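You operate a simulated robot arm through the tools that you are given. There is no shell and no other tool. Be economical: measure what you need, move in short steps, check, and stop when the job is done.

The job below is to be done with a simulated robot arm. You get a single attempt, and the scene is never put back.

TASK
Wipe up the oil smear, set the copper block there and brush gel over it.
Fine: yellow rag, into the yellow tub after; teal brush and teal tub, brush back in its cup.
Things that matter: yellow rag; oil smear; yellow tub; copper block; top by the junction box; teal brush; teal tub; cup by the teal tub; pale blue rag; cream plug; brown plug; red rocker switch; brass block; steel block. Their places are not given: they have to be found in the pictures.

Only the result counts: the job must be done as asked and must still hold three seconds after the hand-in. Knocking over, shifting, dropping, spilling or breaking anything else fails it.

THE ROBOT
A 7-joint arm with a two-finger parallel gripper, fixed in place. Base frame: the origin is at the foot of the arm, x ahead of it, y to its left, z up. Readings come in mm, degrees, newtons and seconds.
Its first joint turns from -66.0 to 66.0 degrees. Payload 2.5 kg.
The tool frame sits at the grasp point between the pads (the TCP): z along the fingers, y along the line on which they close. The tips reach 23 mm beyond it. The gripper opens to 94 mm. The fingers are 38 mm wide and 10 mm thick; the gripper's body (54 by 96 mm) begins 39 mm behind the TCP.
Orientation is told as [roll, pitch, yaw] about the base's x, y, z axes, in that order, counted from this pose: with the fingers straight down and closing along the base's y, the tool's x points along the base's -x, its y along +y and its z along -z.

THE INTERFACE
- The arm moves only by the tool play_rows. Its argument "rows" is a list of rows, each a list of 3 entries, a list of its own where there are three numbers: the shift along the tool's x, y, z in mm, then the turn, a rotation vector about the tool's x, y, z in rad, then the finger opening in mm, from 0 to 94. In form: [[[dx, dy, dz], [ax, ay, az], claw], ...]. A call has 1 to 12 rows; each row is the pose to reach, as a shift and turn from the pose commanded when the call began, along the tool's axes at that moment. Each row takes 0.2 s and may step no farther than 50 mm and 8.6 degrees from the row before; otherwise, or with a gripper value out of range, the whole call is refused. A pose out of reach is approached as far as the arm can. The call stops where the force on the tool passes 40 N (or 10 N more than at its start, if that is more) or the arm is blocked; 0.2 s more then pass. Each finger travels about 108 mm/s and halts on what it meets, pressing with about 36 N; the grip force reading is that of the motor and also rises with nothing between the fingers. The clock runs only during rows and for 0.2 s after the last one: add rows that repeat a pose to give the fingers time. The reply holds the time, the measured pose of the TCP, the force on the tool along the base axes, the opening and the grip force, in the units named above and with some noise, and new pictures: "views" is both (left out), scene, wrist or none.
- Cameras (640 x 400 px; columns grow to the right, rows downward): "scene" is fixed at [122.5, -421.8, 524.8]; the picture's right is [0.75, -0.66, 0.00], its down [-0.49, -0.56, -0.67] and it looks along [0.44, 0.51, -0.74] (base axes); focal length 214 px, centre (320, 200). "wrist" rides on the gripper at [-39, 0, -44] in the tool frame; the picture's right is [0.00, -1.00, 0.00], its down [0.97, 0.00, -0.24] and it looks along [0.24, 0.00, 0.97] (tool axes); focal length 218 px, centre (320, 200).
- locate(camera, pixels): for up to 12 pixels [column, row] of the newest picture of that camera ("zoom" is the newest enlarged one), the place [x, y, z] in the base frame of the surface seen there, good to about 2 mm. No time passes.
- inspect(camera, box): a new picture of the part [left, top, right, bottom] of that camera's present view, enlarged. No time passes.
- finish_job(): hands the job in; it is judged then, once.

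Work in short steps. Measure before you move; look again where a grasp or a placing could have gone wrong, and mend it. You have 80 turns and 120 pictures in all, those below and enlarged ones among them. Open the gripper and draw the arm clear of the work before you hand the job in, unless the task says otherwise; then end with one line.

The tools are called after "Call:" as a command line: name --argument value ..., lists and objects as JSON in quotes. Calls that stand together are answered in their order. play_rows: Moves the arm, as the interface text tells. Its arguments: {"type":"object","properties":{"rows":{"type":"array","items":{"type":"array"}},"views":{"type":"string","enum":["both","scene","wrist","none"]}},"required":["rows"]} The other tools are called the same way: locate (camera, pixels) gives the place of the surface under pixels of a picture; inspect (camera, box) takes an enlarged picture of a part of a camera's view; finish_job () hands the job in.

At the start:

```text
clock: 0.0
eef_pos: [303.5, 150.4, 445.8]
tool_rot: [0.1, 0.0, 0.1]
wrist_force: [-0.2, -0.2, 0.0]
finger_gap: 93.9
gripper_force: 0.0
```

scene: 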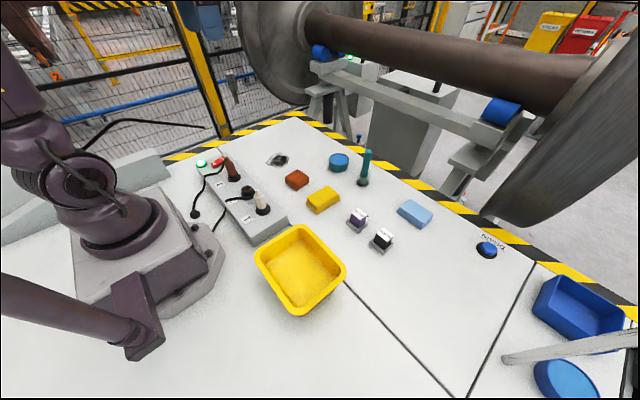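
wrist: 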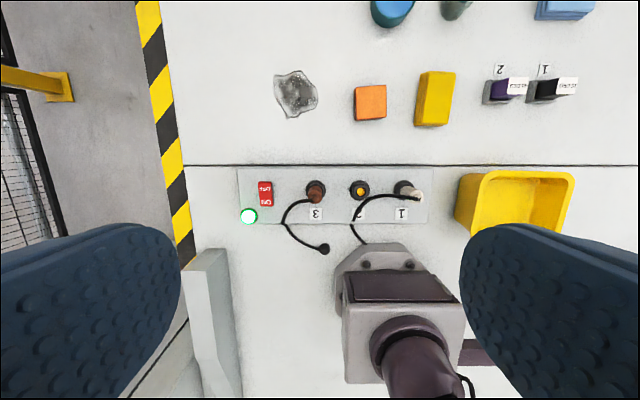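

The smear seems to be at wrist (296,93), the copper block at (370,102) and the yellow rag at (434,98). I'll enlarge both views and measure them.

Call:
inspect --camera "scene" --box '[180, 100, 440, 262]'

Call:
inspect --camera "wrist" --box '[220, 0, 620, 250]'

Call:
locate --camera "wrist" --pixels '[[296, 93], [370, 102], [434, 98], [275, 93], [318, 95], [296, 70], [296, 117], [355, 88], [386, 118], [420, 74], [448, 124], [515, 205]]'

Call:
locate --camera "scene" --pixels '[[339, 158], [339, 170], [367, 152], [363, 182], [300, 270], [414, 212], [323, 196], [297, 177], [278, 159], [357, 216], [382, 235], [234, 168]]'

```text
2.46 times, centred on (310, 181) of scene
```

zoom: 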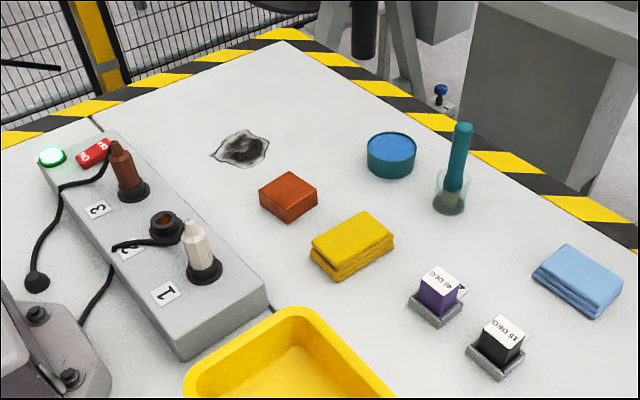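

```text
1.60 times, centred on (420, 125) of wrist
```

zoom: 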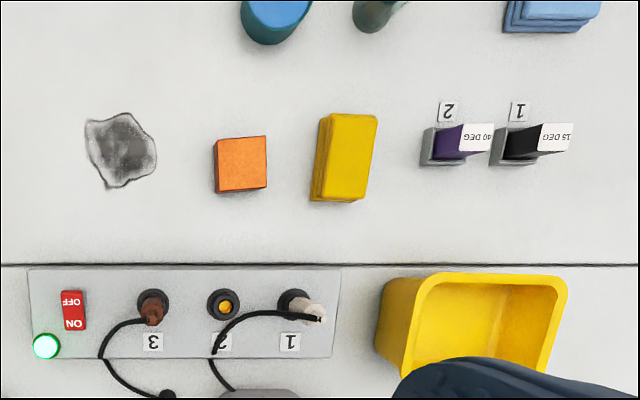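

```text
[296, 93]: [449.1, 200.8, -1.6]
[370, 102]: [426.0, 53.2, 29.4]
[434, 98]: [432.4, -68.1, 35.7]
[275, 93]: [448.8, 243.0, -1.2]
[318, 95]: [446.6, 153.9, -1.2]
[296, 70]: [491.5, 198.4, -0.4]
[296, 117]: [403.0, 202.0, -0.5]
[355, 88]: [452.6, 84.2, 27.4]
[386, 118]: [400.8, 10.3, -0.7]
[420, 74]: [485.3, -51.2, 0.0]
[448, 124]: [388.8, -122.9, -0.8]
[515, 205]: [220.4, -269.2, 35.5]
```

```text
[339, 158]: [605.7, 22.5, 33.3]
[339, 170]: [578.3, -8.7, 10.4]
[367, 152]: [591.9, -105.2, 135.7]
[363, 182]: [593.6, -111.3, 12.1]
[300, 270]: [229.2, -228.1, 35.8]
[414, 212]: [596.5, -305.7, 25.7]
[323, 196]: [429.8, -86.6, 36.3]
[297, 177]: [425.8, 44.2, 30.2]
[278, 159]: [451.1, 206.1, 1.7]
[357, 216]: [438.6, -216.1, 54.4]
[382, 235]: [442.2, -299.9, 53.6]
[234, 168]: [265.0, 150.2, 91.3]
```

The table top reads z≈0 in both cameras. I still need the brass and steel blocks and a closer look at the tub and brush, so I'll enlarge other parts of the scene.

Call:
inspect --camera "scene" --box '[440, 200, 640, 400]'

Call:
inspect --camera "scene" --box '[310, 135, 430, 255]'

Call:
inspect --camera "scene" --box '[180, 110, 300, 185]'

```text
2.00 times, centred on (540, 300) of scene
```

zoom: 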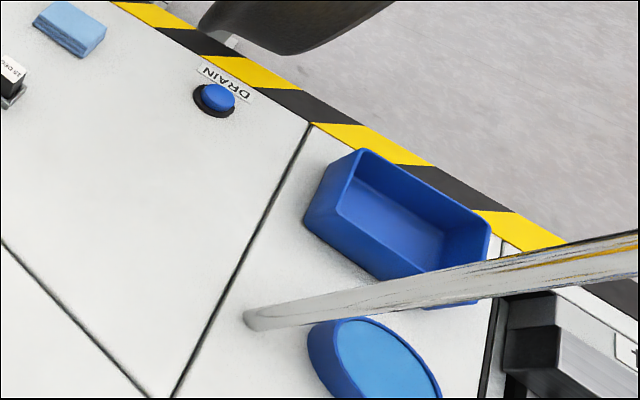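

```text
3.33 times, centred on (370, 195) of scene
```

zoom: 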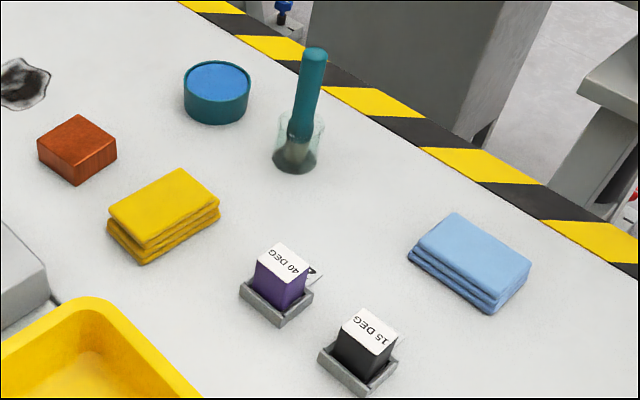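

```text
5.33 times, centred on (240, 148) of scene
```

zoom: 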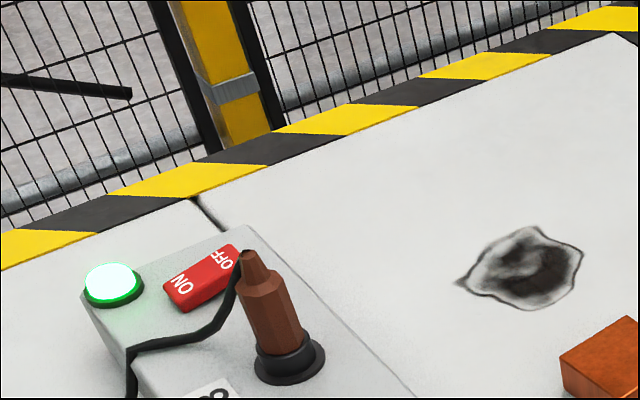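

The copper block is the orange one at (426,45), the rag is near (432,-70), and the teal tub and brush sit far out, around x≈590–600. I'll move above the rag for a close look.

Call:
play_rows --rows '[[[-16, -28, 30], [0, 0, 0], 94], [[-32, -55, 60], [0, 0, 0], 94], [[-48, -83, 90], [0, 0, 0], 94], [[-64, -110, 120], [0, 0, 0], 94], [[-80, -138, 150], [0, 0, 0], 94], [[-96, -165, 180], [0, 0, 0], 94], [[-112, -193, 210], [0, 0, 0], 94], [[-127, -220, 226], [0, 0, 0], 94], [[-127, -220, 226], [0, 0, 0], 94]]' --views "both"

```text
clock: 2.0
eef_pos: [430.7, -67.8, 218.9]
tool_rot: [0.0, 0.0, 0.1]
wrist_force: [-0.6, 0.2, -0.1]
finger_gap: 93.9
gripper_force: 0.1
```

scene: 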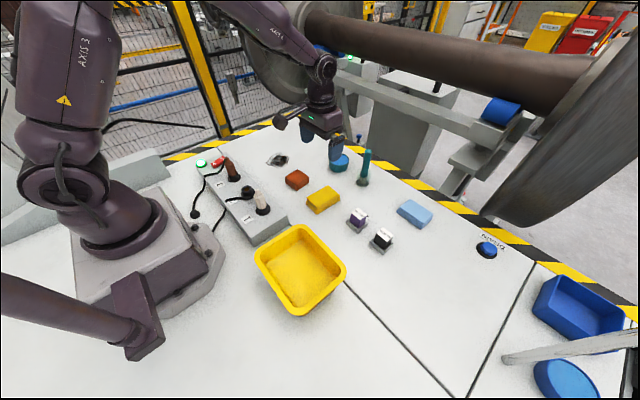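
wrist: 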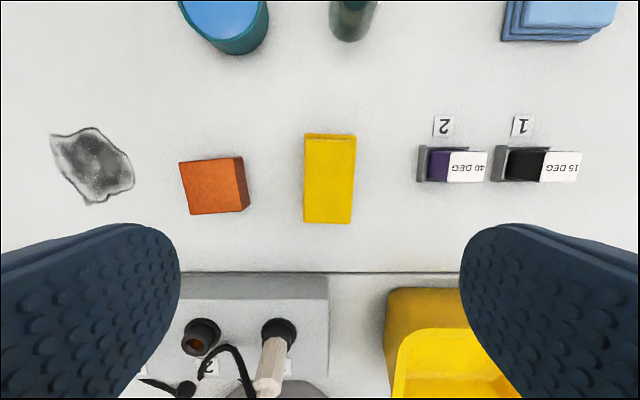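

The rag is directly below at (329,178), the copper block at (213,185) and the smear at (92,165). I'll measure their corners.

Call:
locate --camera "wrist" --pixels '[[305, 138], [355, 138], [304, 221], [351, 221], [329, 178], [181, 163], [241, 158], [247, 205], [191, 213], [212, 185], [80, 165], [230, 25]]'

Call:
locate --camera "wrist" --pixels '[[52, 135], [133, 165], [95, 128], [92, 203], [60, 165], [225, 45], [350, 30], [357, 5], [410, 290], [445, 345], [388, 300], [280, 200]]'

```text
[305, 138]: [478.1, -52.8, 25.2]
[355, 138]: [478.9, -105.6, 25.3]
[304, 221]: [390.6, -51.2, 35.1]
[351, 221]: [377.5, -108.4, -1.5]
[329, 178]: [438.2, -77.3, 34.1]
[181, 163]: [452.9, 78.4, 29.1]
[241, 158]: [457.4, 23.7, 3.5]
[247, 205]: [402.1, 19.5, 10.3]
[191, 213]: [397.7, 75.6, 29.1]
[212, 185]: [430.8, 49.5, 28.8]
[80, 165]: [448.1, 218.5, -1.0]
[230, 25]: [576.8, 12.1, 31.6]
```

```text
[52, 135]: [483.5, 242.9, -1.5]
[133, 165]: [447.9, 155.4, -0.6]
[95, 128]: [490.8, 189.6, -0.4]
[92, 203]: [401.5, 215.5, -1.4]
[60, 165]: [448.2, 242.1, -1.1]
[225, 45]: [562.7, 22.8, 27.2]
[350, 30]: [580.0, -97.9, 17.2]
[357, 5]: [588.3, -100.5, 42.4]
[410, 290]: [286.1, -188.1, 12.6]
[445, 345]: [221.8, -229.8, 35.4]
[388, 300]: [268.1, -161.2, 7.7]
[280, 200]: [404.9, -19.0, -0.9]
```

The rag is 50 x 90 x 35 mm, centred at about (435,-78). I'll go down to tip height z≈15 and close on it.

Call:
play_rows --rows '[[[-4, -10, 45], [0, 0, 0], 94], [[-4, -10, 90], [0, 0, 0], 94], [[-4, -10, 135], [0, 0, 0], 94], [[-4, -10, 165], [0, 0, 0], 94], [[-4, -10, 181], [0, 0, 0], 94], [[-4, -10, 181], [0, 0, 0], 94], [[-4, -10, 181], [0, 0, 0], 40], [[-4, -10, 181], [0, 0, 0], 40], [[-4, -10, 181], [0, 0, 0], 40]]' --views "both"

```text
clock: 4.0
eef_pos: [436.6, -78.5, 39.7]
tool_rot: [0.0, 0.0, 0.0]
wrist_force: [0.0, -0.2, -0.4]
finger_gap: 59.2
gripper_force: 36.1
```

scene: 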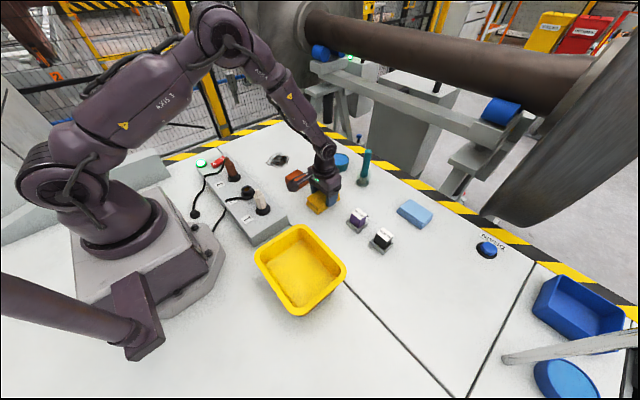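
wrist: 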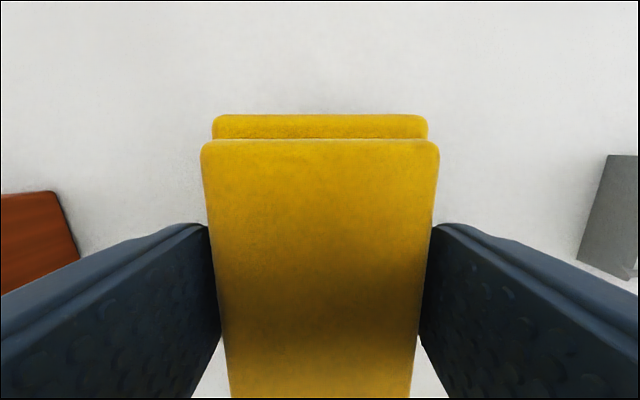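

The rag is held at a gap of 59 mm. I'll lift it 70 mm and carry it over to just short of the smear.

Call:
play_rows --rows '[[[0, 0, -35], [0, 0, 0], 40], [[0, 0, -70], [0, 0, 0], 40], [[0, 45, -70], [0, 0, 0], 40], [[0, 90, -70], [0, 0, 0], 40], [[0, 135, -70], [0, 0, 0], 40], [[-4, 180, -70], [0, 0, 0], 40], [[-8, 220, -70], [0, 0, 0], 40], [[-10, 240, -70], [0, 0, 0], 40], [[-10, 240, -70], [0, 0, 0], 40]]' --views "both"

```text
clock: 6.0
eef_pos: [445.4, 162.3, 109.5]
tool_rot: [-0.1, 0.0, 0.1]
wrist_force: [0.8, -0.2, -1.1]
finger_gap: 59.3
gripper_force: 35.8
```

scene: 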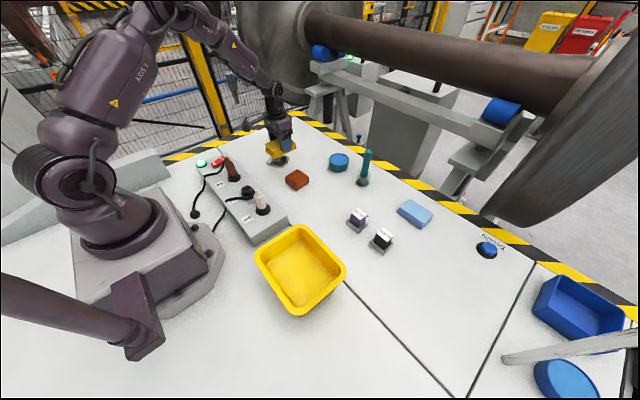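
wrist: 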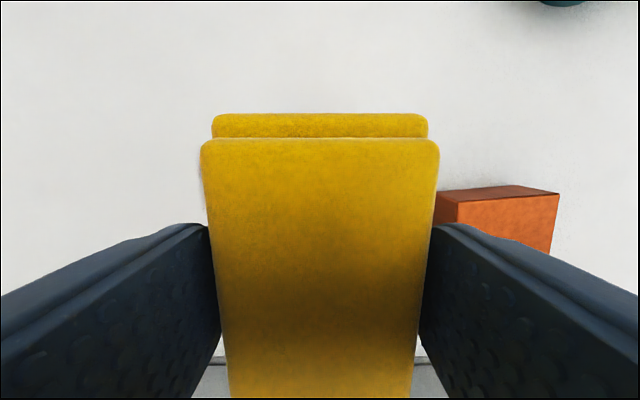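

I'm over the near side of the smear at y≈162. I'll lower until light contact.

Call:
play_rows --rows '[[[0, 3, 40], [0, 0, 0], 40], [[0, 3, 62], [0, 0, 0], 40], [[0, 3, 68], [0, 0, 0], 40], [[0, 3, 70], [0, 0, 0], 40], [[0, 3, 72], [0, 0, 0], 40]]' --views "none"

```text
clock: 7.3
eef_pos: [445.3, 166.5, 39.2]
tool_rot: [0.0, 0.0, 0.1]
wrist_force: [-2.4, -1.5, 5.5]
finger_gap: 59.5
gripper_force: 35.7
stopped in row 5: the force on the tool passed its limit (the readings are from after the stop); the commanded pose is now the measured one
```

Contact was at z≈39 with about 5 N left on the tool. I'll stroke back and forth across the smear at this height.

Call:
play_rows --rows '[[[0, 20, 0.3], [0, 0, 0], 40], [[0, 40, 0.3], [0, 0, 0], 40], [[0, 60, 0.3], [0, 0, 0], 40], [[0, 78, 0.3], [0, 0, 0], 40], [[-15, 78, 0.3], [0, 0, 0], 40], [[-15, 58, 0.3], [0, 0, 0], 40], [[-15, 38, 0.3], [0, 0, 0], 40], [[-15, 18, 0.3], [0, 0, 0], 40], [[-15, -2, 0.3], [0, 0, 0], 40]]' --views "both"

```text
clock: 9.3
eef_pos: [461.2, 163.0, 38.0]
tool_rot: [0.1, 0.0, 0.0]
wrist_force: [2.1, 9.7, 17.0]
finger_gap: 59.0
gripper_force: 36.2
```

scene: 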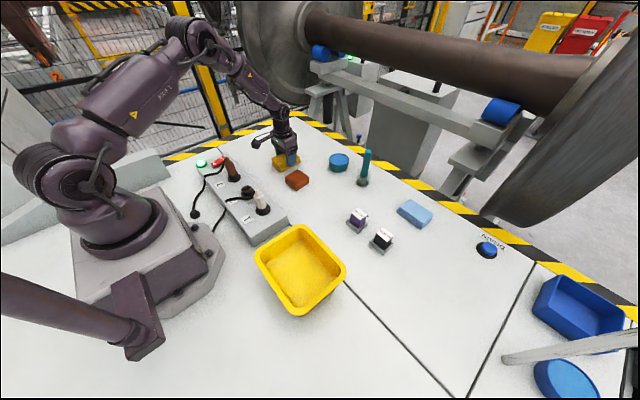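
wrist: 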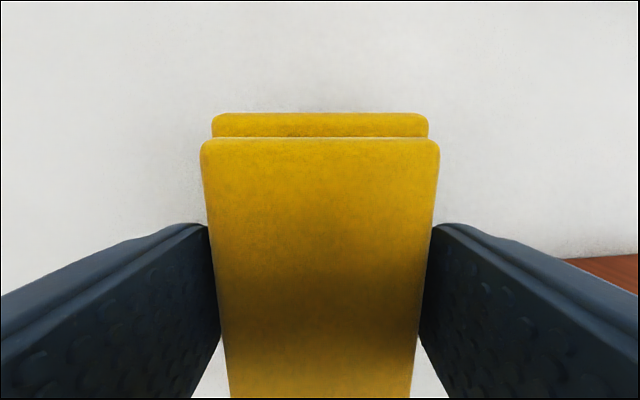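

The top edge looks wiped clean. I'll do the lower side (x about 430) the same way, then finish on the far side.

Call:
play_rows --rows '[[[15, 0, 0], [0, 0, 0], 40], [[32, 0, 0], [0, 0, 0], 40], [[32, 20, 0], [0, 0, 0], 40], [[32, 40, 0], [0, 0, 0], 40], [[32, 60, 0], [0, 0, 0], 40], [[32, 80, 0], [0, 0, 0], 40], [[16, 80, 0], [0, 0, 0], 40], [[16, 60, 0], [0, 0, 0], 40], [[16, 40, 0], [0, 0, 0], 40], [[16, 20, 0], [0, 0, 0], 40], [[16, 0, 0], [0, 0, 0], 40]]' --views "none"

Call:
play_rows --rows '[[[0, 0, -40], [0, 0, 0], 40], [[0, 0, -80], [0, 0, 0], 40], [[0, 0, -120], [0, 0, 0], 40], [[0, 0, -160], [0, 0, 0], 40], [[40, 0, -180], [0, 0, 0], 40], [[40, 0, -180], [0, 0, 0], 40]]' --views "both"

```text
clock: 11.7
eef_pos: [444.5, 163.5, 38.5]
tool_rot: [0.2, -0.2, 0.1]
wrist_force: [0.7, 11.1, 23.8]
finger_gap: 59.5
gripper_force: 36.1
```

```text
clock: 13.1
eef_pos: [405.0, 165.4, 220.1]
tool_rot: [-0.1, -0.1, 0.0]
wrist_force: [0.2, -0.4, -0.7]
finger_gap: 59.2
gripper_force: 36.1
```

scene: 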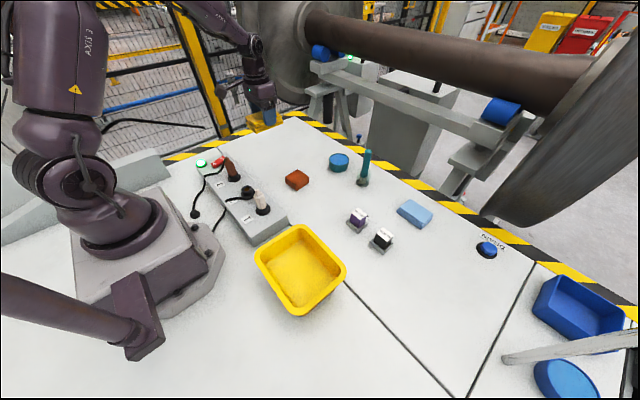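
wrist: 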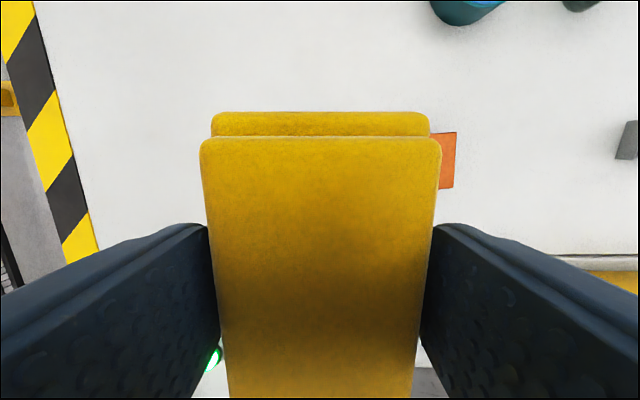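

I'll zoom in on the old smear spot, and measure the tub rim while I'm at it.

Call:
inspect --camera "scene" --box '[230, 120, 330, 190]'

Call:
locate --camera "scene" --pixels '[[300, 228], [256, 258], [345, 268], [300, 312], [300, 258], [320, 275], [290, 285], [275, 262]]'

```text
5.71 times, centred on (280, 155) of scene
```

zoom: 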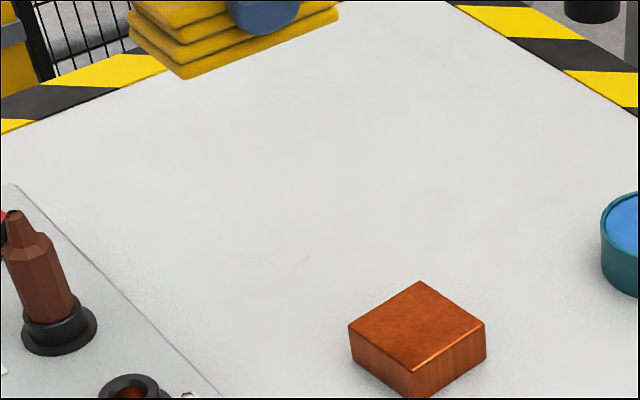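

```text
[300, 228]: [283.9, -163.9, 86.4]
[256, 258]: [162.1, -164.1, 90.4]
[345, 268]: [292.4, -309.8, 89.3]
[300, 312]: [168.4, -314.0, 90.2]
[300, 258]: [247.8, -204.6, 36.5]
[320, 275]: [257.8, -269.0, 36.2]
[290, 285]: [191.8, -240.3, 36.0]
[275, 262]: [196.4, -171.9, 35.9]
```

The smear is fully gone. The tub is centred at about (227,-239) with its rim at z 90 and floor at z 36. I'll carry the rag there high up, turning it 90° so its long side lies along the tub's longer side.

Call:
play_rows --rows '[[[16, -37, 0], [0, 0, 0.1428], 40], [[32, -73, 0], [0, 0, 0.2856], 40], [[49, -110, 0], [0, 0, 0.4284], 40], [[65, -147, 0], [0, 0, 0.5712], 40], [[81, -184, 0], [0, 0, 0.714], 40], [[97, -220, 0], [0, 0, 0.8568], 40], [[113, -257, 0], [0, 0, 0.9996], 40], [[129, -294, 0], [0, 0, 1.1424], 40], [[146, -330, 0], [0, 0, 1.2852], 40], [[162, -367, 0], [0, 0, 1.428], 40], [[178, -404, 0], [0, 0, 1.5708], 40], [[178, -404, 0], [0, 0, 1.5708], 40]]' --views "both"

```text
clock: 15.7
eef_pos: [224.1, -241.3, 218.5]
tool_rot: [0.0, 0.0, -90.1]
wrist_force: [0.2, 0.2, -0.5]
finger_gap: 59.4
gripper_force: 36.4
```

scene: 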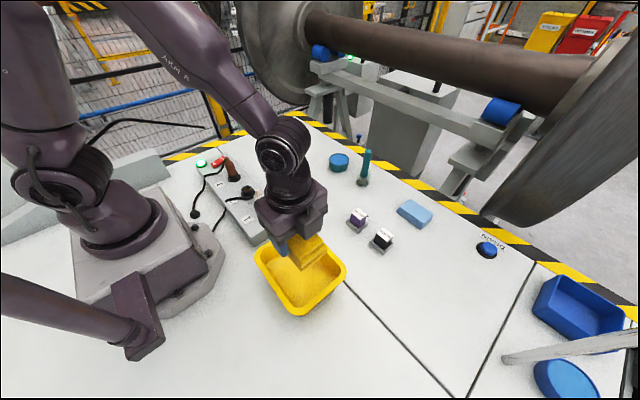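
wrist: 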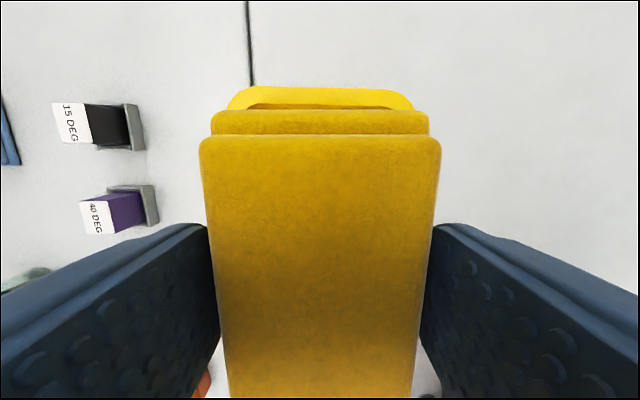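

The rag is centred over the tub, with the far rim at columns 228–415. I'll lower it to just above the floor.

Call:
play_rows --rows '[[[2, 3, 40], [0, 0, 0], 40], [[2, 3, 80], [0, 0, 0], 40], [[2, 3, 110], [0, 0, 0], 40], [[2, 3, 125], [0, 0, 0], 40], [[2, 3, 136], [0, 0, 0], 40], [[2, 3, 136], [0, 0, 0], 40]]' --views "both"

```text
clock: 17.1
eef_pos: [230.4, -238.1, 81.2]
tool_rot: [0.0, 0.1, -90.0]
wrist_force: [-0.3, -0.1, -0.9]
finger_gap: 59.2
gripper_force: 36.1
```

scene: 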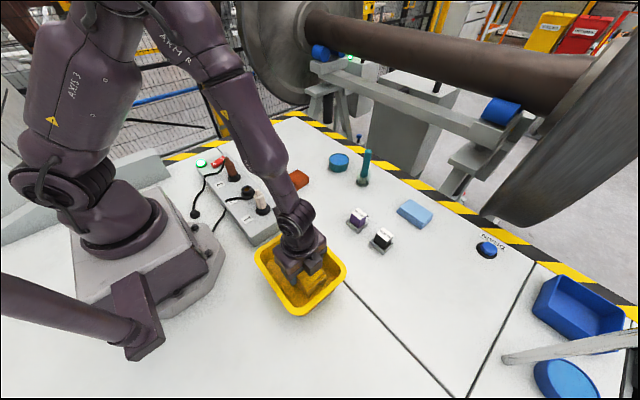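
wrist: 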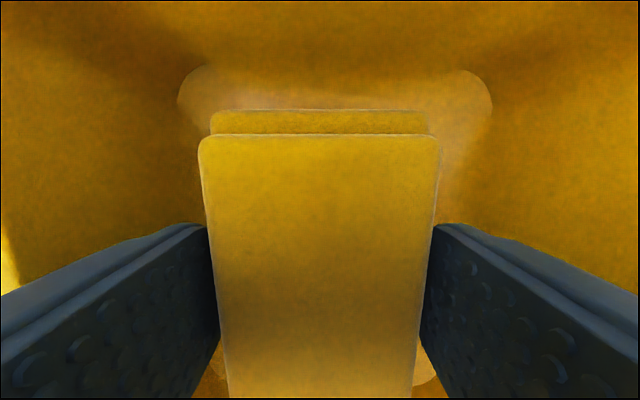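

The rag is inside, just above the floor, with space on both sides. I'll open modestly and rise straight up.

Call:
play_rows --rows '[[[0, 0, 2], [0, 0, 0], 60], [[0, 0, 2], [0, 0, 0], 76], [[0, 0, 2], [0, 0, 0], 76], [[0, 0, -20], [0, 0, 0], 76], [[0, 0, -60], [0, 0, 0], 76], [[0, 0, -105], [0, 0, 0], 76], [[0, 0, -150], [0, 0, 0], 76], [[0, 0, -150], [0, 0, 0], 76]]' --views "both"

```text
clock: 18.9
eef_pos: [229.5, -241.1, 232.9]
tool_rot: [-0.1, 0.0, -90.0]
wrist_force: [0.9, 1.4, 0.1]
finger_gap: 75.9
gripper_force: 0.1
```

scene: 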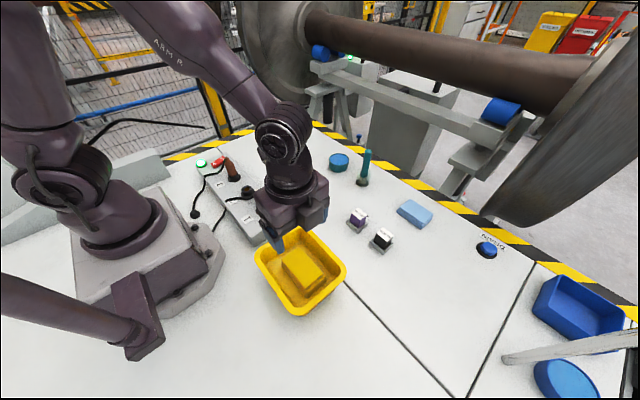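
wrist: 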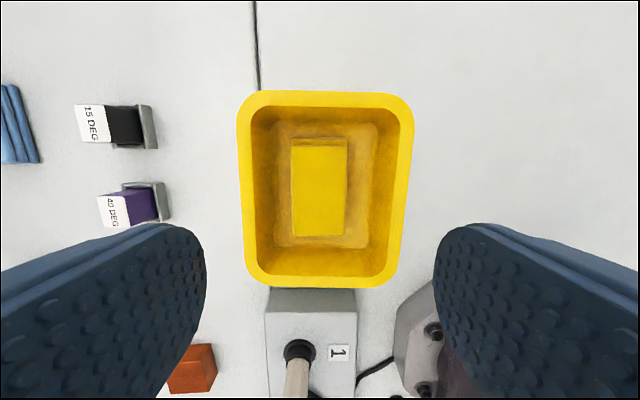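

The rag lies flat in the tub. Now I'll turn back and go above the copper block at about (427,49).

Call:
play_rows --rows '[[[26, 18, 0], [0, 0, -0.1428], 94], [[53, 36, 0], [0, 0, -0.2856], 94], [[79, 54, 0], [0, 0, -0.4284], 94], [[106, 72, 0], [0, 0, -0.5712], 94], [[132, 90, 5], [0, 0, -0.714], 94], [[159, 108, 10], [0, 0, -0.8568], 94], [[185, 126, 20], [0, 0, -0.9996], 94], [[212, 144, 30], [0, 0, -1.1424], 94], [[238, 162, 40], [0, 0, -1.2852], 94], [[265, 180, 50], [0, 0, -1.428], 94], [[291, 197, 60], [0, 0, -1.5708], 94], [[291, 197, 60], [0, 0, -1.5708], 94]]' --views "wrist"

```text
clock: 21.5
eef_pos: [427.9, 53.3, 172.1]
tool_rot: [0.0, 0.0, 0.0]
wrist_force: [-0.7, -0.3, -0.2]
finger_gap: 94.0
gripper_force: 0.1
```

wrist: 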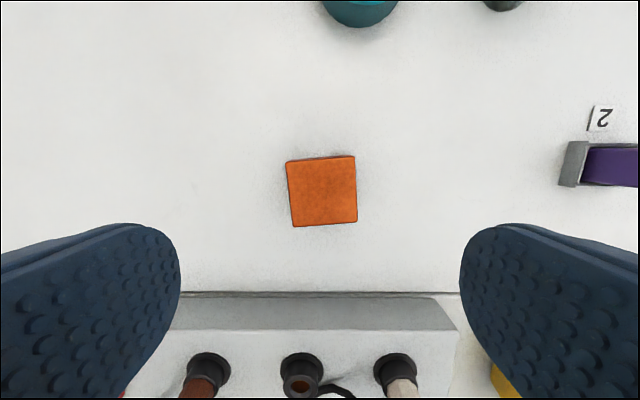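

Call:
locate --camera "wrist" --pixels '[[289, 164], [353, 159], [355, 218], [294, 224], [322, 191], [360, 20], [360, 27]]'

Call:
inspect --camera "scene" --box '[260, 130, 400, 230]'

```text
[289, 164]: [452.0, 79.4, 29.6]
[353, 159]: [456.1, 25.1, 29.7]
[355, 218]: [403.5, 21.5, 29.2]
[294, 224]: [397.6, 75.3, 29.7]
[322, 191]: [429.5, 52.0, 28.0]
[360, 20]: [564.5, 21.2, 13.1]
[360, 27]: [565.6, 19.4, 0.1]
```

```text
4.00 times, centred on (330, 180) of scene
```

zoom: 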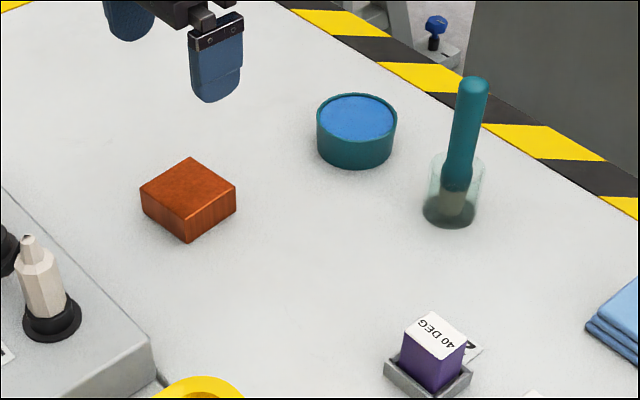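

The block is centred at (427,50), about 57 mm square and turned +4.3°. I'll match the yaw, descend to TCP z 30 and grip.

Call:
play_rows --rows '[[[0.5, -3, 45], [0, 0, -0.075], 94], [[0.5, -3, 90], [0, 0, -0.075], 94], [[0.5, -3, 120], [0, 0, -0.075], 94], [[0.5, -3, 142], [0, 0, -0.075], 94], [[0.5, -3, 142], [0, 0, -0.075], 94], [[0.5, -3, 142], [0, 0, -0.075], 40], [[0.5, -3, 142], [0, 0, -0.075], 40], [[0.5, -3, 142], [0, 0, -0.075], 40]]' --views "wrist"

```text
clock: 23.3
eef_pos: [423.9, 50.2, 30.4]
tool_rot: [0.0, 0.1, 4.4]
wrist_force: [0.8, 0.6, -0.1]
finger_gap: 59.7
gripper_force: 35.9
```

wrist: 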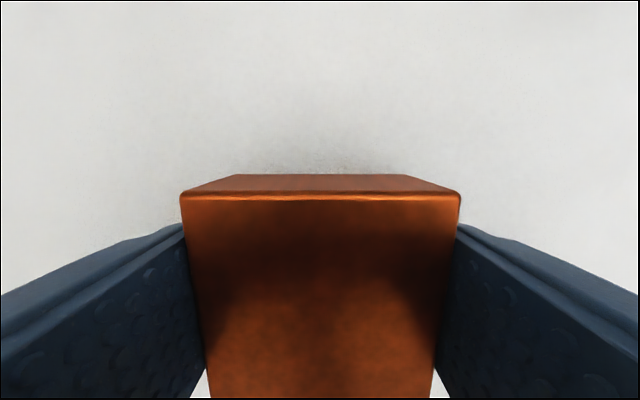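

The block is held at 59.7 mm. I'll lift it, carry it to the smear's centre at about (447,199), and lower it to just above the table.

Call:
play_rows --rows '[[[0, 0, -30], [0, 0, 0], 40], [[0, 0, -60], [0, 0, 0], 40], [[-10, 45, -60], [0, 0, 0], 40], [[-20, 90, -60], [0, 0, 0], 40], [[-28, 130, -60], [0, 0, 0], 40], [[-31.4, 147, -60], [0, 0, 0], 40], [[-31.4, 147, -60], [0, 0, 0], 40], [[-31.4, 147, -30], [0, 0, 0], 40], [[-31.4, 147, -12], [0, 0, 0], 40], [[-31.4, 147, -4], [0, 0, 0], 40], [[-31.4, 147, -2], [0, 0, 0], 40]]' --views "both"

```text
clock: 25.7
eef_pos: [445.2, 198.1, 31.6]
tool_rot: [0.0, 0.0, 4.3]
wrist_force: [0.0, -0.1, -5.1]
finger_gap: 60.0
gripper_force: 36.2
```

scene: 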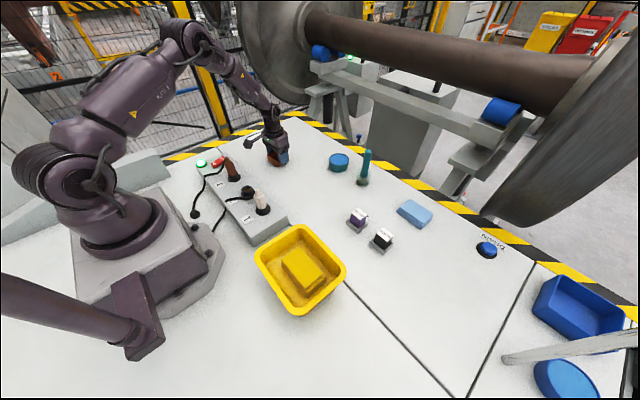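
wrist: 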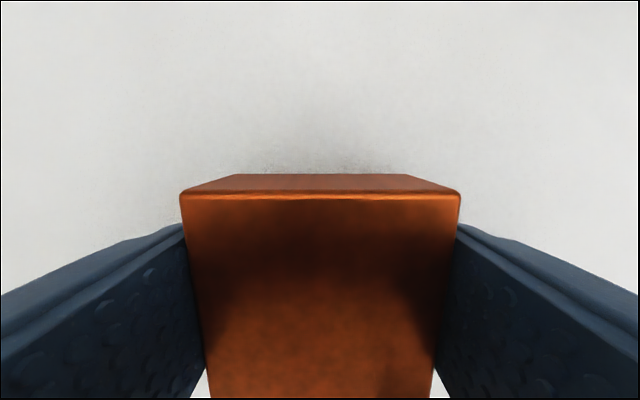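

The block is about 1–2 mm above the table. I'll ease it down, open, and rise clear.

Call:
play_rows --rows '[[[0, 0, 1.5], [0, 0, 0], 40], [[0, 0, 1.5], [0, 0, 0], 40], [[0, 0, 1.5], [0, 0, 0], 75], [[0, 0, 1.5], [0, 0, 0], 90], [[0, 0, 1.5], [0, 0, 0], 90], [[0, 0, -30], [0, 0, 0], 90], [[0, 0, -80], [0, 0, 0], 90], [[0, 0, -130], [0, 0, 0], 90], [[40, 0, -170], [0, 0, 0], 90], [[40, 0, -170], [0, 0, 0], 90]]' --views "both"

```text
refused: row 9 steps farther than a row can; nothing moved
```

Row 9's step was too long, so I'll shorten it.

Call:
play_rows --rows '[[[0, 0, 1.5], [0, 0, 0], 40], [[0, 0, 1.5], [0, 0, 0], 40], [[0, 0, 1.5], [0, 0, 0], 75], [[0, 0, 1.5], [0, 0, 0], 90], [[0, 0, 1.5], [0, 0, 0], 90], [[0, 0, -30], [0, 0, 0], 90], [[0, 0, -75], [0, 0, 0], 90], [[0, 0, -120], [0, 0, 0], 90], [[0, 0, -165], [0, 0, 0], 90], [[20, 0, -170], [0, 0, 0], 90], [[20, 0, -170], [0, 0, 0], 90]]' --views "both"

```text
clock: 28.1
eef_pos: [425.2, 196.2, 201.7]
tool_rot: [0.0, -0.1, 4.3]
wrist_force: [-0.1, -0.4, 0.0]
finger_gap: 90.0
gripper_force: 0.1
```

scene: 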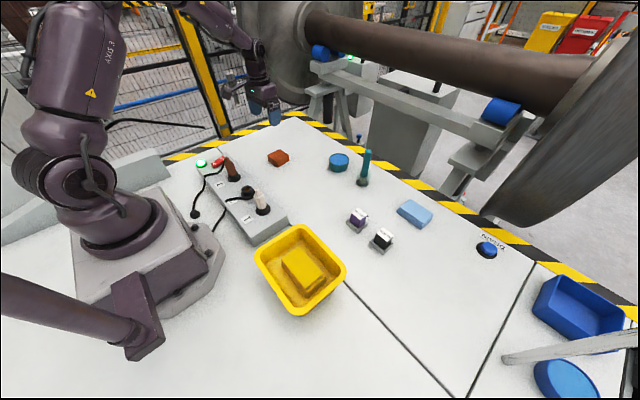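
wrist: 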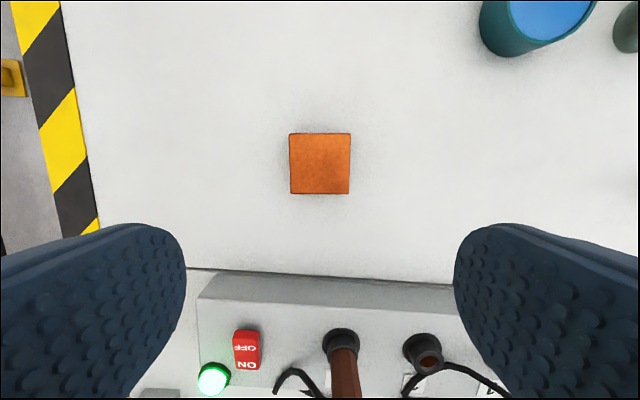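

The block is standing where the smear was. Next I'll view the tub and brush from further out and measure the block's new position.

Call:
locate --camera "wrist" --pixels '[[291, 136], [348, 135], [348, 192], [292, 192], [320, 164]]'

Call:
play_rows --rows '[[[-12, -40, -10], [0, 0, 0.0375], 90], [[-24, -80, -20], [0, 0, 0.075], 90], [[-36, -120, -30], [0, 0, 0.075], 90], [[-48, -160, -40], [0, 0, 0.075], 90], [[-60, -200, -50], [0, 0, 0.075], 90], [[-80, -235, -50], [0, 0, 0.075], 90], [[-110, -245, -50], [0, 0, 0.075], 90], [[-110, -245, -50], [0, 0, 0.075], 90]]' --views "both"

```text
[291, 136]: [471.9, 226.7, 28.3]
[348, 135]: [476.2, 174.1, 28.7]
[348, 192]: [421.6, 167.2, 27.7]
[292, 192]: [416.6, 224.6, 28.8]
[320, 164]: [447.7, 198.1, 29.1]
```

```text
clock: 29.9
eef_pos: [555.6, -39.4, 251.1]
tool_rot: [0.0, 0.1, -0.1]
wrist_force: [0.0, -0.2, 0.3]
finger_gap: 89.8
gripper_force: 0.1
```

scene: 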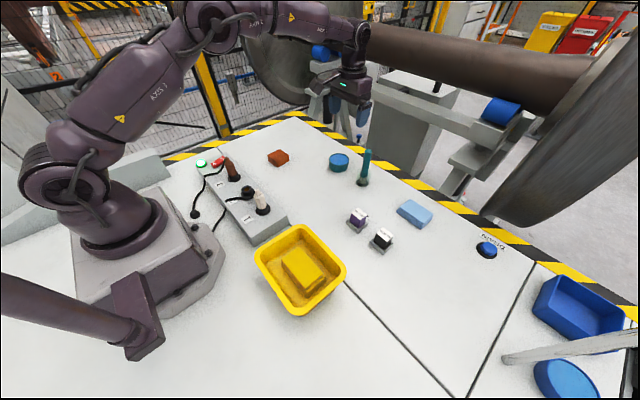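
wrist: 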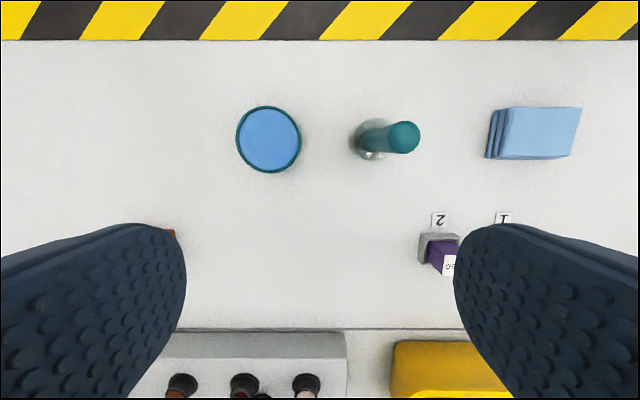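

Call:
inspect --camera "wrist" --box '[220, 80, 440, 190]'

Call:
locate --camera "wrist" --pixels '[[269, 139], [269, 109], [269, 170], [238, 139], [299, 139], [404, 137], [404, 123], [404, 151], [375, 137], [360, 139], [370, 155], [355, 145]]'

Call:
locate --camera "scene" --pixels '[[367, 151], [365, 165], [366, 158], [363, 174], [361, 186], [358, 178], [369, 178], [339, 160], [339, 153], [348, 160]]'

Call:
inspect --camera "scene" --box '[325, 140, 395, 195]'

```text
2.91 times, centred on (330, 135) of wrist
```

zoom: 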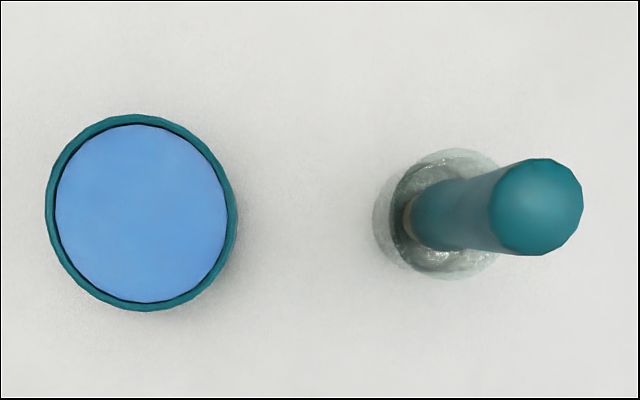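

```text
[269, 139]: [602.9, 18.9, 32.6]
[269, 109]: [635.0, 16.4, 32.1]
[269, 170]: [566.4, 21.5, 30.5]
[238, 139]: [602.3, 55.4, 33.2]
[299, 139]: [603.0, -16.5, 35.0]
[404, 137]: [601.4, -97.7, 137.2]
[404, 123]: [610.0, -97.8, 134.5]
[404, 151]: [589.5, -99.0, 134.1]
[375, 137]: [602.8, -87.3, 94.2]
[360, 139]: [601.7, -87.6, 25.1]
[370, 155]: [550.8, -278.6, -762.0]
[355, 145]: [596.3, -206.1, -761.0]
```

```text
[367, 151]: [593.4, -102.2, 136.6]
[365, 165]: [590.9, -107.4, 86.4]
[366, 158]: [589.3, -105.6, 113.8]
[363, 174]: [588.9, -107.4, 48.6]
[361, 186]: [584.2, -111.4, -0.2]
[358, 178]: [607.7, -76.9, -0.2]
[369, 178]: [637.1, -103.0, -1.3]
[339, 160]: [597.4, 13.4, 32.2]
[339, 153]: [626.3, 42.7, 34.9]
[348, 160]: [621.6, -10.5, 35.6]
```

```text
7.27 times, centred on (360, 168) of scene
```

zoom: 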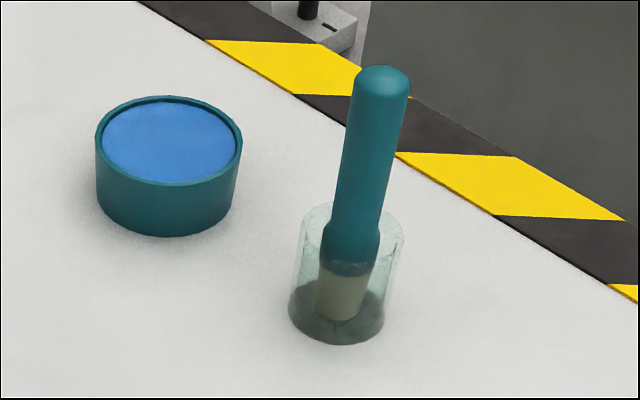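

The tub's gel is at (602,19,32). The brush handle is at about (600,-99), 21 mm thick with its top at z 137. I'll go above the brush with the fingers at 50 mm and check the reach.

Call:
play_rows --rows '[[[-15, -20, 10], [0, 0, 0], 70], [[-30, -40, 30], [0, 0, 0], 50], [[-44.4, -60, 50], [0, 0, 0], 50], [[-44.4, -60, 71], [0, 0, 0], 50], [[-44.4, -60, 71], [0, 0, 0], 50]]' --views "both"

```text
clock: 31.1
eef_pos: [592.7, -96.7, 180.0]
tool_rot: [0.0, 0.0, 0.0]
wrist_force: [-0.4, -0.4, 0.9]
finger_gap: 50.2
gripper_force: 0.1
out of reach, approached as far as the arm can: row 3, 4, 5
```

scene: 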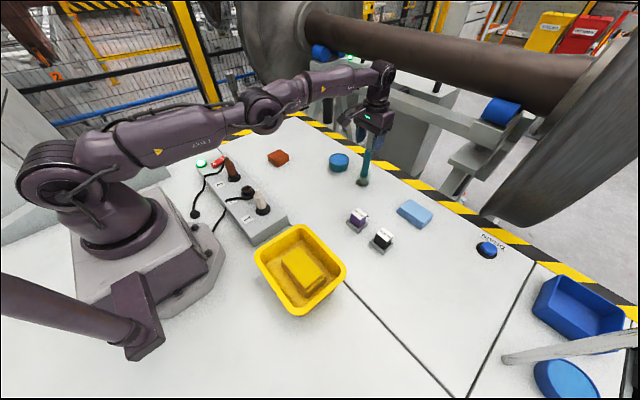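
wrist: 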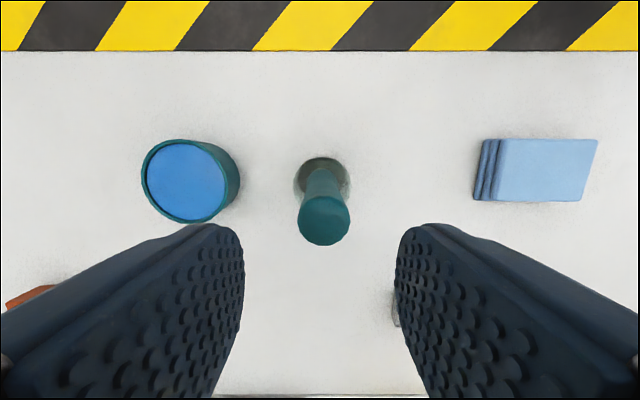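

Vertical reach stops at x≈593, so I'll tilt the fingers outward by 0.3 rad about tool y. The pads will still close along y.

Call:
play_rows --rows '[[[0, 0, -10], [0, -0.1, 0], 50], [[0, 0, -10], [0, -0.2, 0], 50], [[0, 0, -10], [0, -0.3, 0], 50], [[0, 0, -10], [0, -0.3, 0], 50]]' --views "both"

```text
clock: 32.1
eef_pos: [593.4, -98.4, 190.4]
tool_rot: [0.1, -17.1, 0.0]
wrist_force: [0.6, 0.2, -0.5]
finger_gap: 50.1
gripper_force: 0.0
```

scene: 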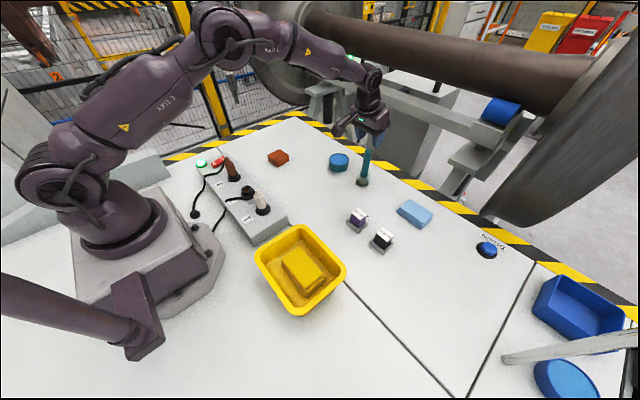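
wrist: 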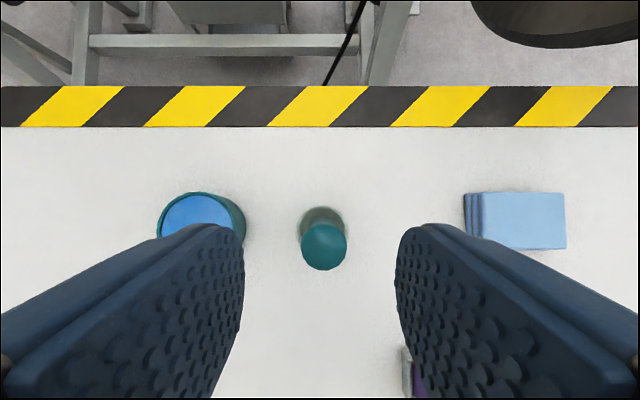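

The tilt worked and reach is fine now; the handle top is at (323,247), centred. I'll move +7 mm in x, go down vertically to TCP z≈108 and close.

Call:
play_rows --rows '[[[-6.7, -1, 2], [0, 0, 0], 50], [[-0.8, -1, 21.2], [0, 0, 0], 50], [[5.1, -1, 40.3], [0, 0, 0], 50], [[11, -1, 59.4], [0, 0, 0], 50], [[17.4, -1, 80.4], [0, 0, 0], 50], [[17.4, -1, 80.4], [0, 0, 0], 50]]' --views "both"

```text
clock: 33.5
eef_pos: [600.9, -100.2, 107.6]
tool_rot: [0.0, -17.3, 0.0]
wrist_force: [0.5, 0.4, 0.6]
finger_gap: 50.2
gripper_force: 0.1
```

scene: 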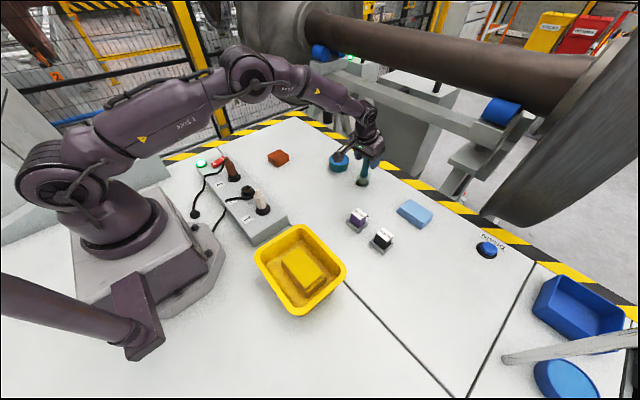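
wrist: 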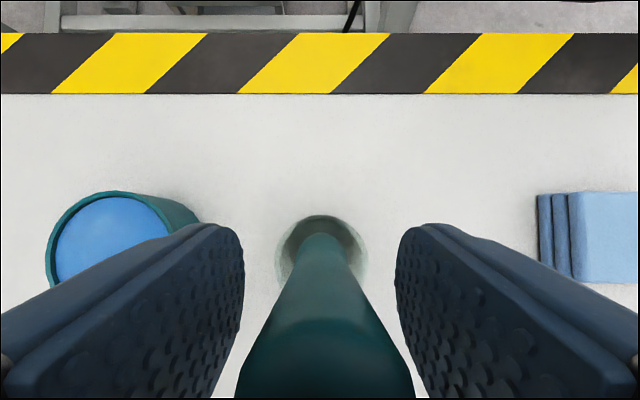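

The handle is centred between the pads (column ~322). Closing.

Call:
play_rows --rows '[[[0, 0, 0], [0, 0, 0], 35], [[0, 0, 0], [0, 0, 0], 15], [[0, 0, 0], [0, 0, 0], 5], [[0, 0, 0], [0, 0, 0], 5]]' --views "wrist"

```text
clock: 34.5
eef_pos: [599.3, -99.8, 107.0]
tool_rot: [0.1, -17.1, -0.1]
wrist_force: [0.3, 0.3, -0.8]
finger_gap: 22.1
gripper_force: 36.3
```

wrist: 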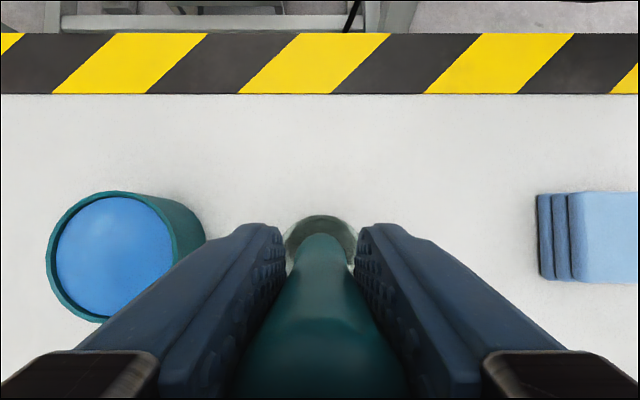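

The brush is gripped at 22 mm. I'll lift it 85 mm straight up out of the cup.

Call:
play_rows --rows '[[[-5, 0, -16.2], [0, 0, 0], 5], [[-10, 0, -32.5], [0, 0, 0], 5], [[-15, 0, -48.7], [0, 0, 0], 5], [[-20, 0, -65], [0, 0, 0], 5], [[-25, 0, -81.3], [0, 0, 0], 5], [[-25, 0, -81.3], [0, 0, 0], 5]]' --views "both"

Call:
inspect --camera "scene" --box '[310, 90, 430, 200]'

```text
clock: 35.9
eef_pos: [599.2, -99.6, 193.5]
tool_rot: [0.0, -17.1, 0.0]
wrist_force: [-0.5, 2.0, -0.9]
finger_gap: 22.3
gripper_force: 36.6
```

scene: 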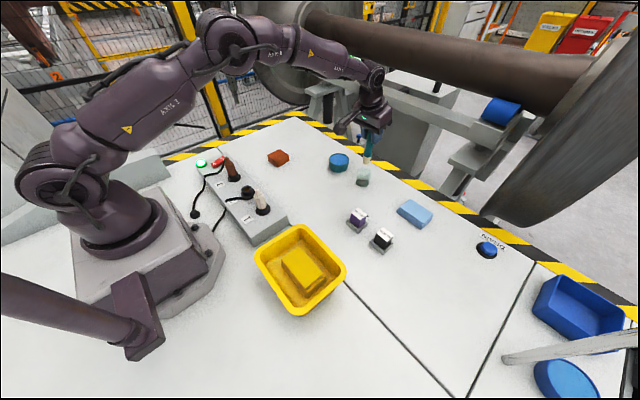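
wrist: 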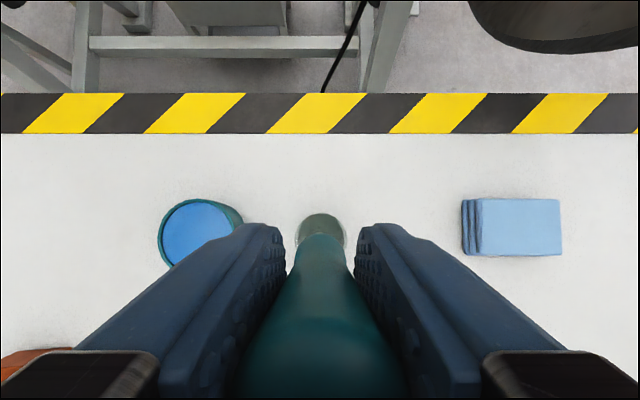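

```text
3.64 times, centred on (370, 145) of scene
```

zoom: 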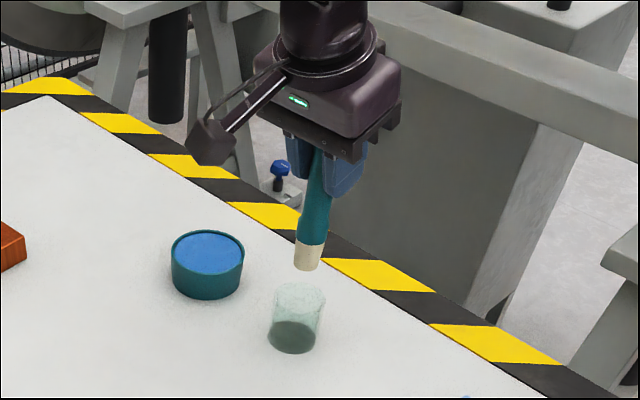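

The brush is clear of the cup. I'll measure the bristle tip and the cup.

Call:
locate --camera "zoom" --pixels '[[306, 264], [307, 255], [307, 240], [298, 286], [294, 348], [208, 245], [208, 230], [208, 265], [240, 245], [176, 247]]'

```text
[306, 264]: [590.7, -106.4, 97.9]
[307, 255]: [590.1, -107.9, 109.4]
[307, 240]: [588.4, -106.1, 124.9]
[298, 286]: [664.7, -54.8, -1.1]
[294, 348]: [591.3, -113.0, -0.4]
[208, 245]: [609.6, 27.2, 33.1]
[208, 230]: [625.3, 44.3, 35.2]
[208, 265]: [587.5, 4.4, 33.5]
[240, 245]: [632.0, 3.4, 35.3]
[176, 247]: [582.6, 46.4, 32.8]
```

The bristle tip is about 99 mm below the TCP. I'll go over the gel at (602,19) and dip gently until the tip is a few mm below z 32.

Call:
play_rows --rows '[[[-2, 40, 0.6], [0, 0, 0], 5], [[-2, 80, 0.6], [0, 0, 0], 5], [[-2, 119, 0.6], [0, 0, 0], 5], [[-2, 119, 0.6], [0, 0, 0], 5], [[5, 119, 23], [0, 0, 0], 5], [[11, 119, 43], [0, 0, 0], 5], [[15.6, 119, 58], [0, 0, 0], 5], [[17, 119, 62], [0, 0, 0], 5], [[17, 119, 62], [0, 0, 0], 5]]' --views "both"

Call:
inspect --camera "scene" --box '[290, 100, 390, 190]'

```text
clock: 37.9
eef_pos: [605.1, 18.9, 133.3]
tool_rot: [0.0, -17.7, 0.0]
wrist_force: [4.1, -0.8, 22.2]
finger_gap: 22.0
gripper_force: 36.6
```

scene: 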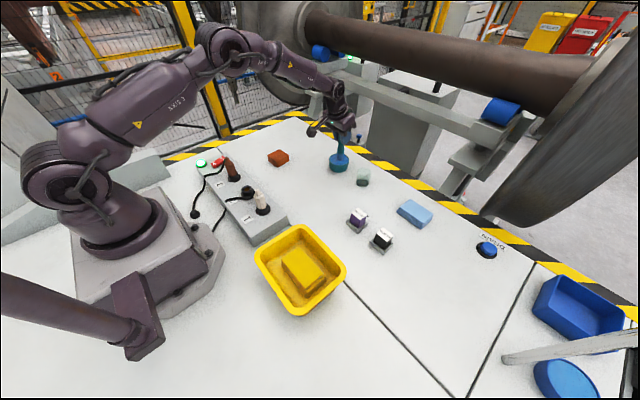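
wrist: 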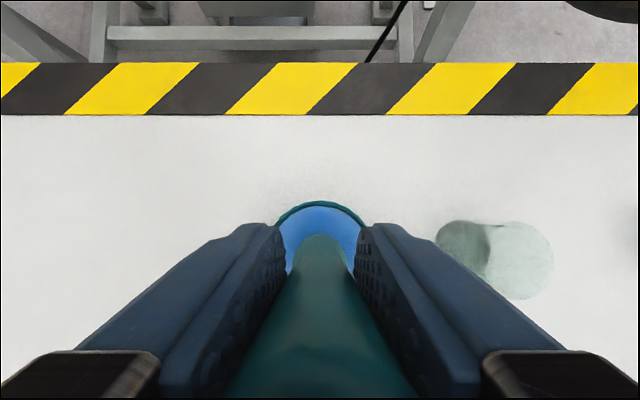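

```text
4.44 times, centred on (340, 145) of scene
```

zoom: 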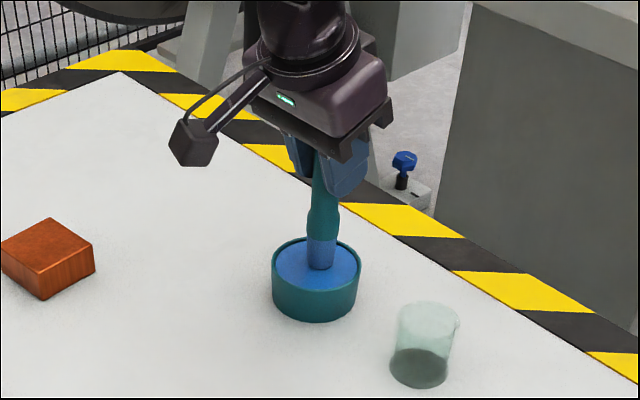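

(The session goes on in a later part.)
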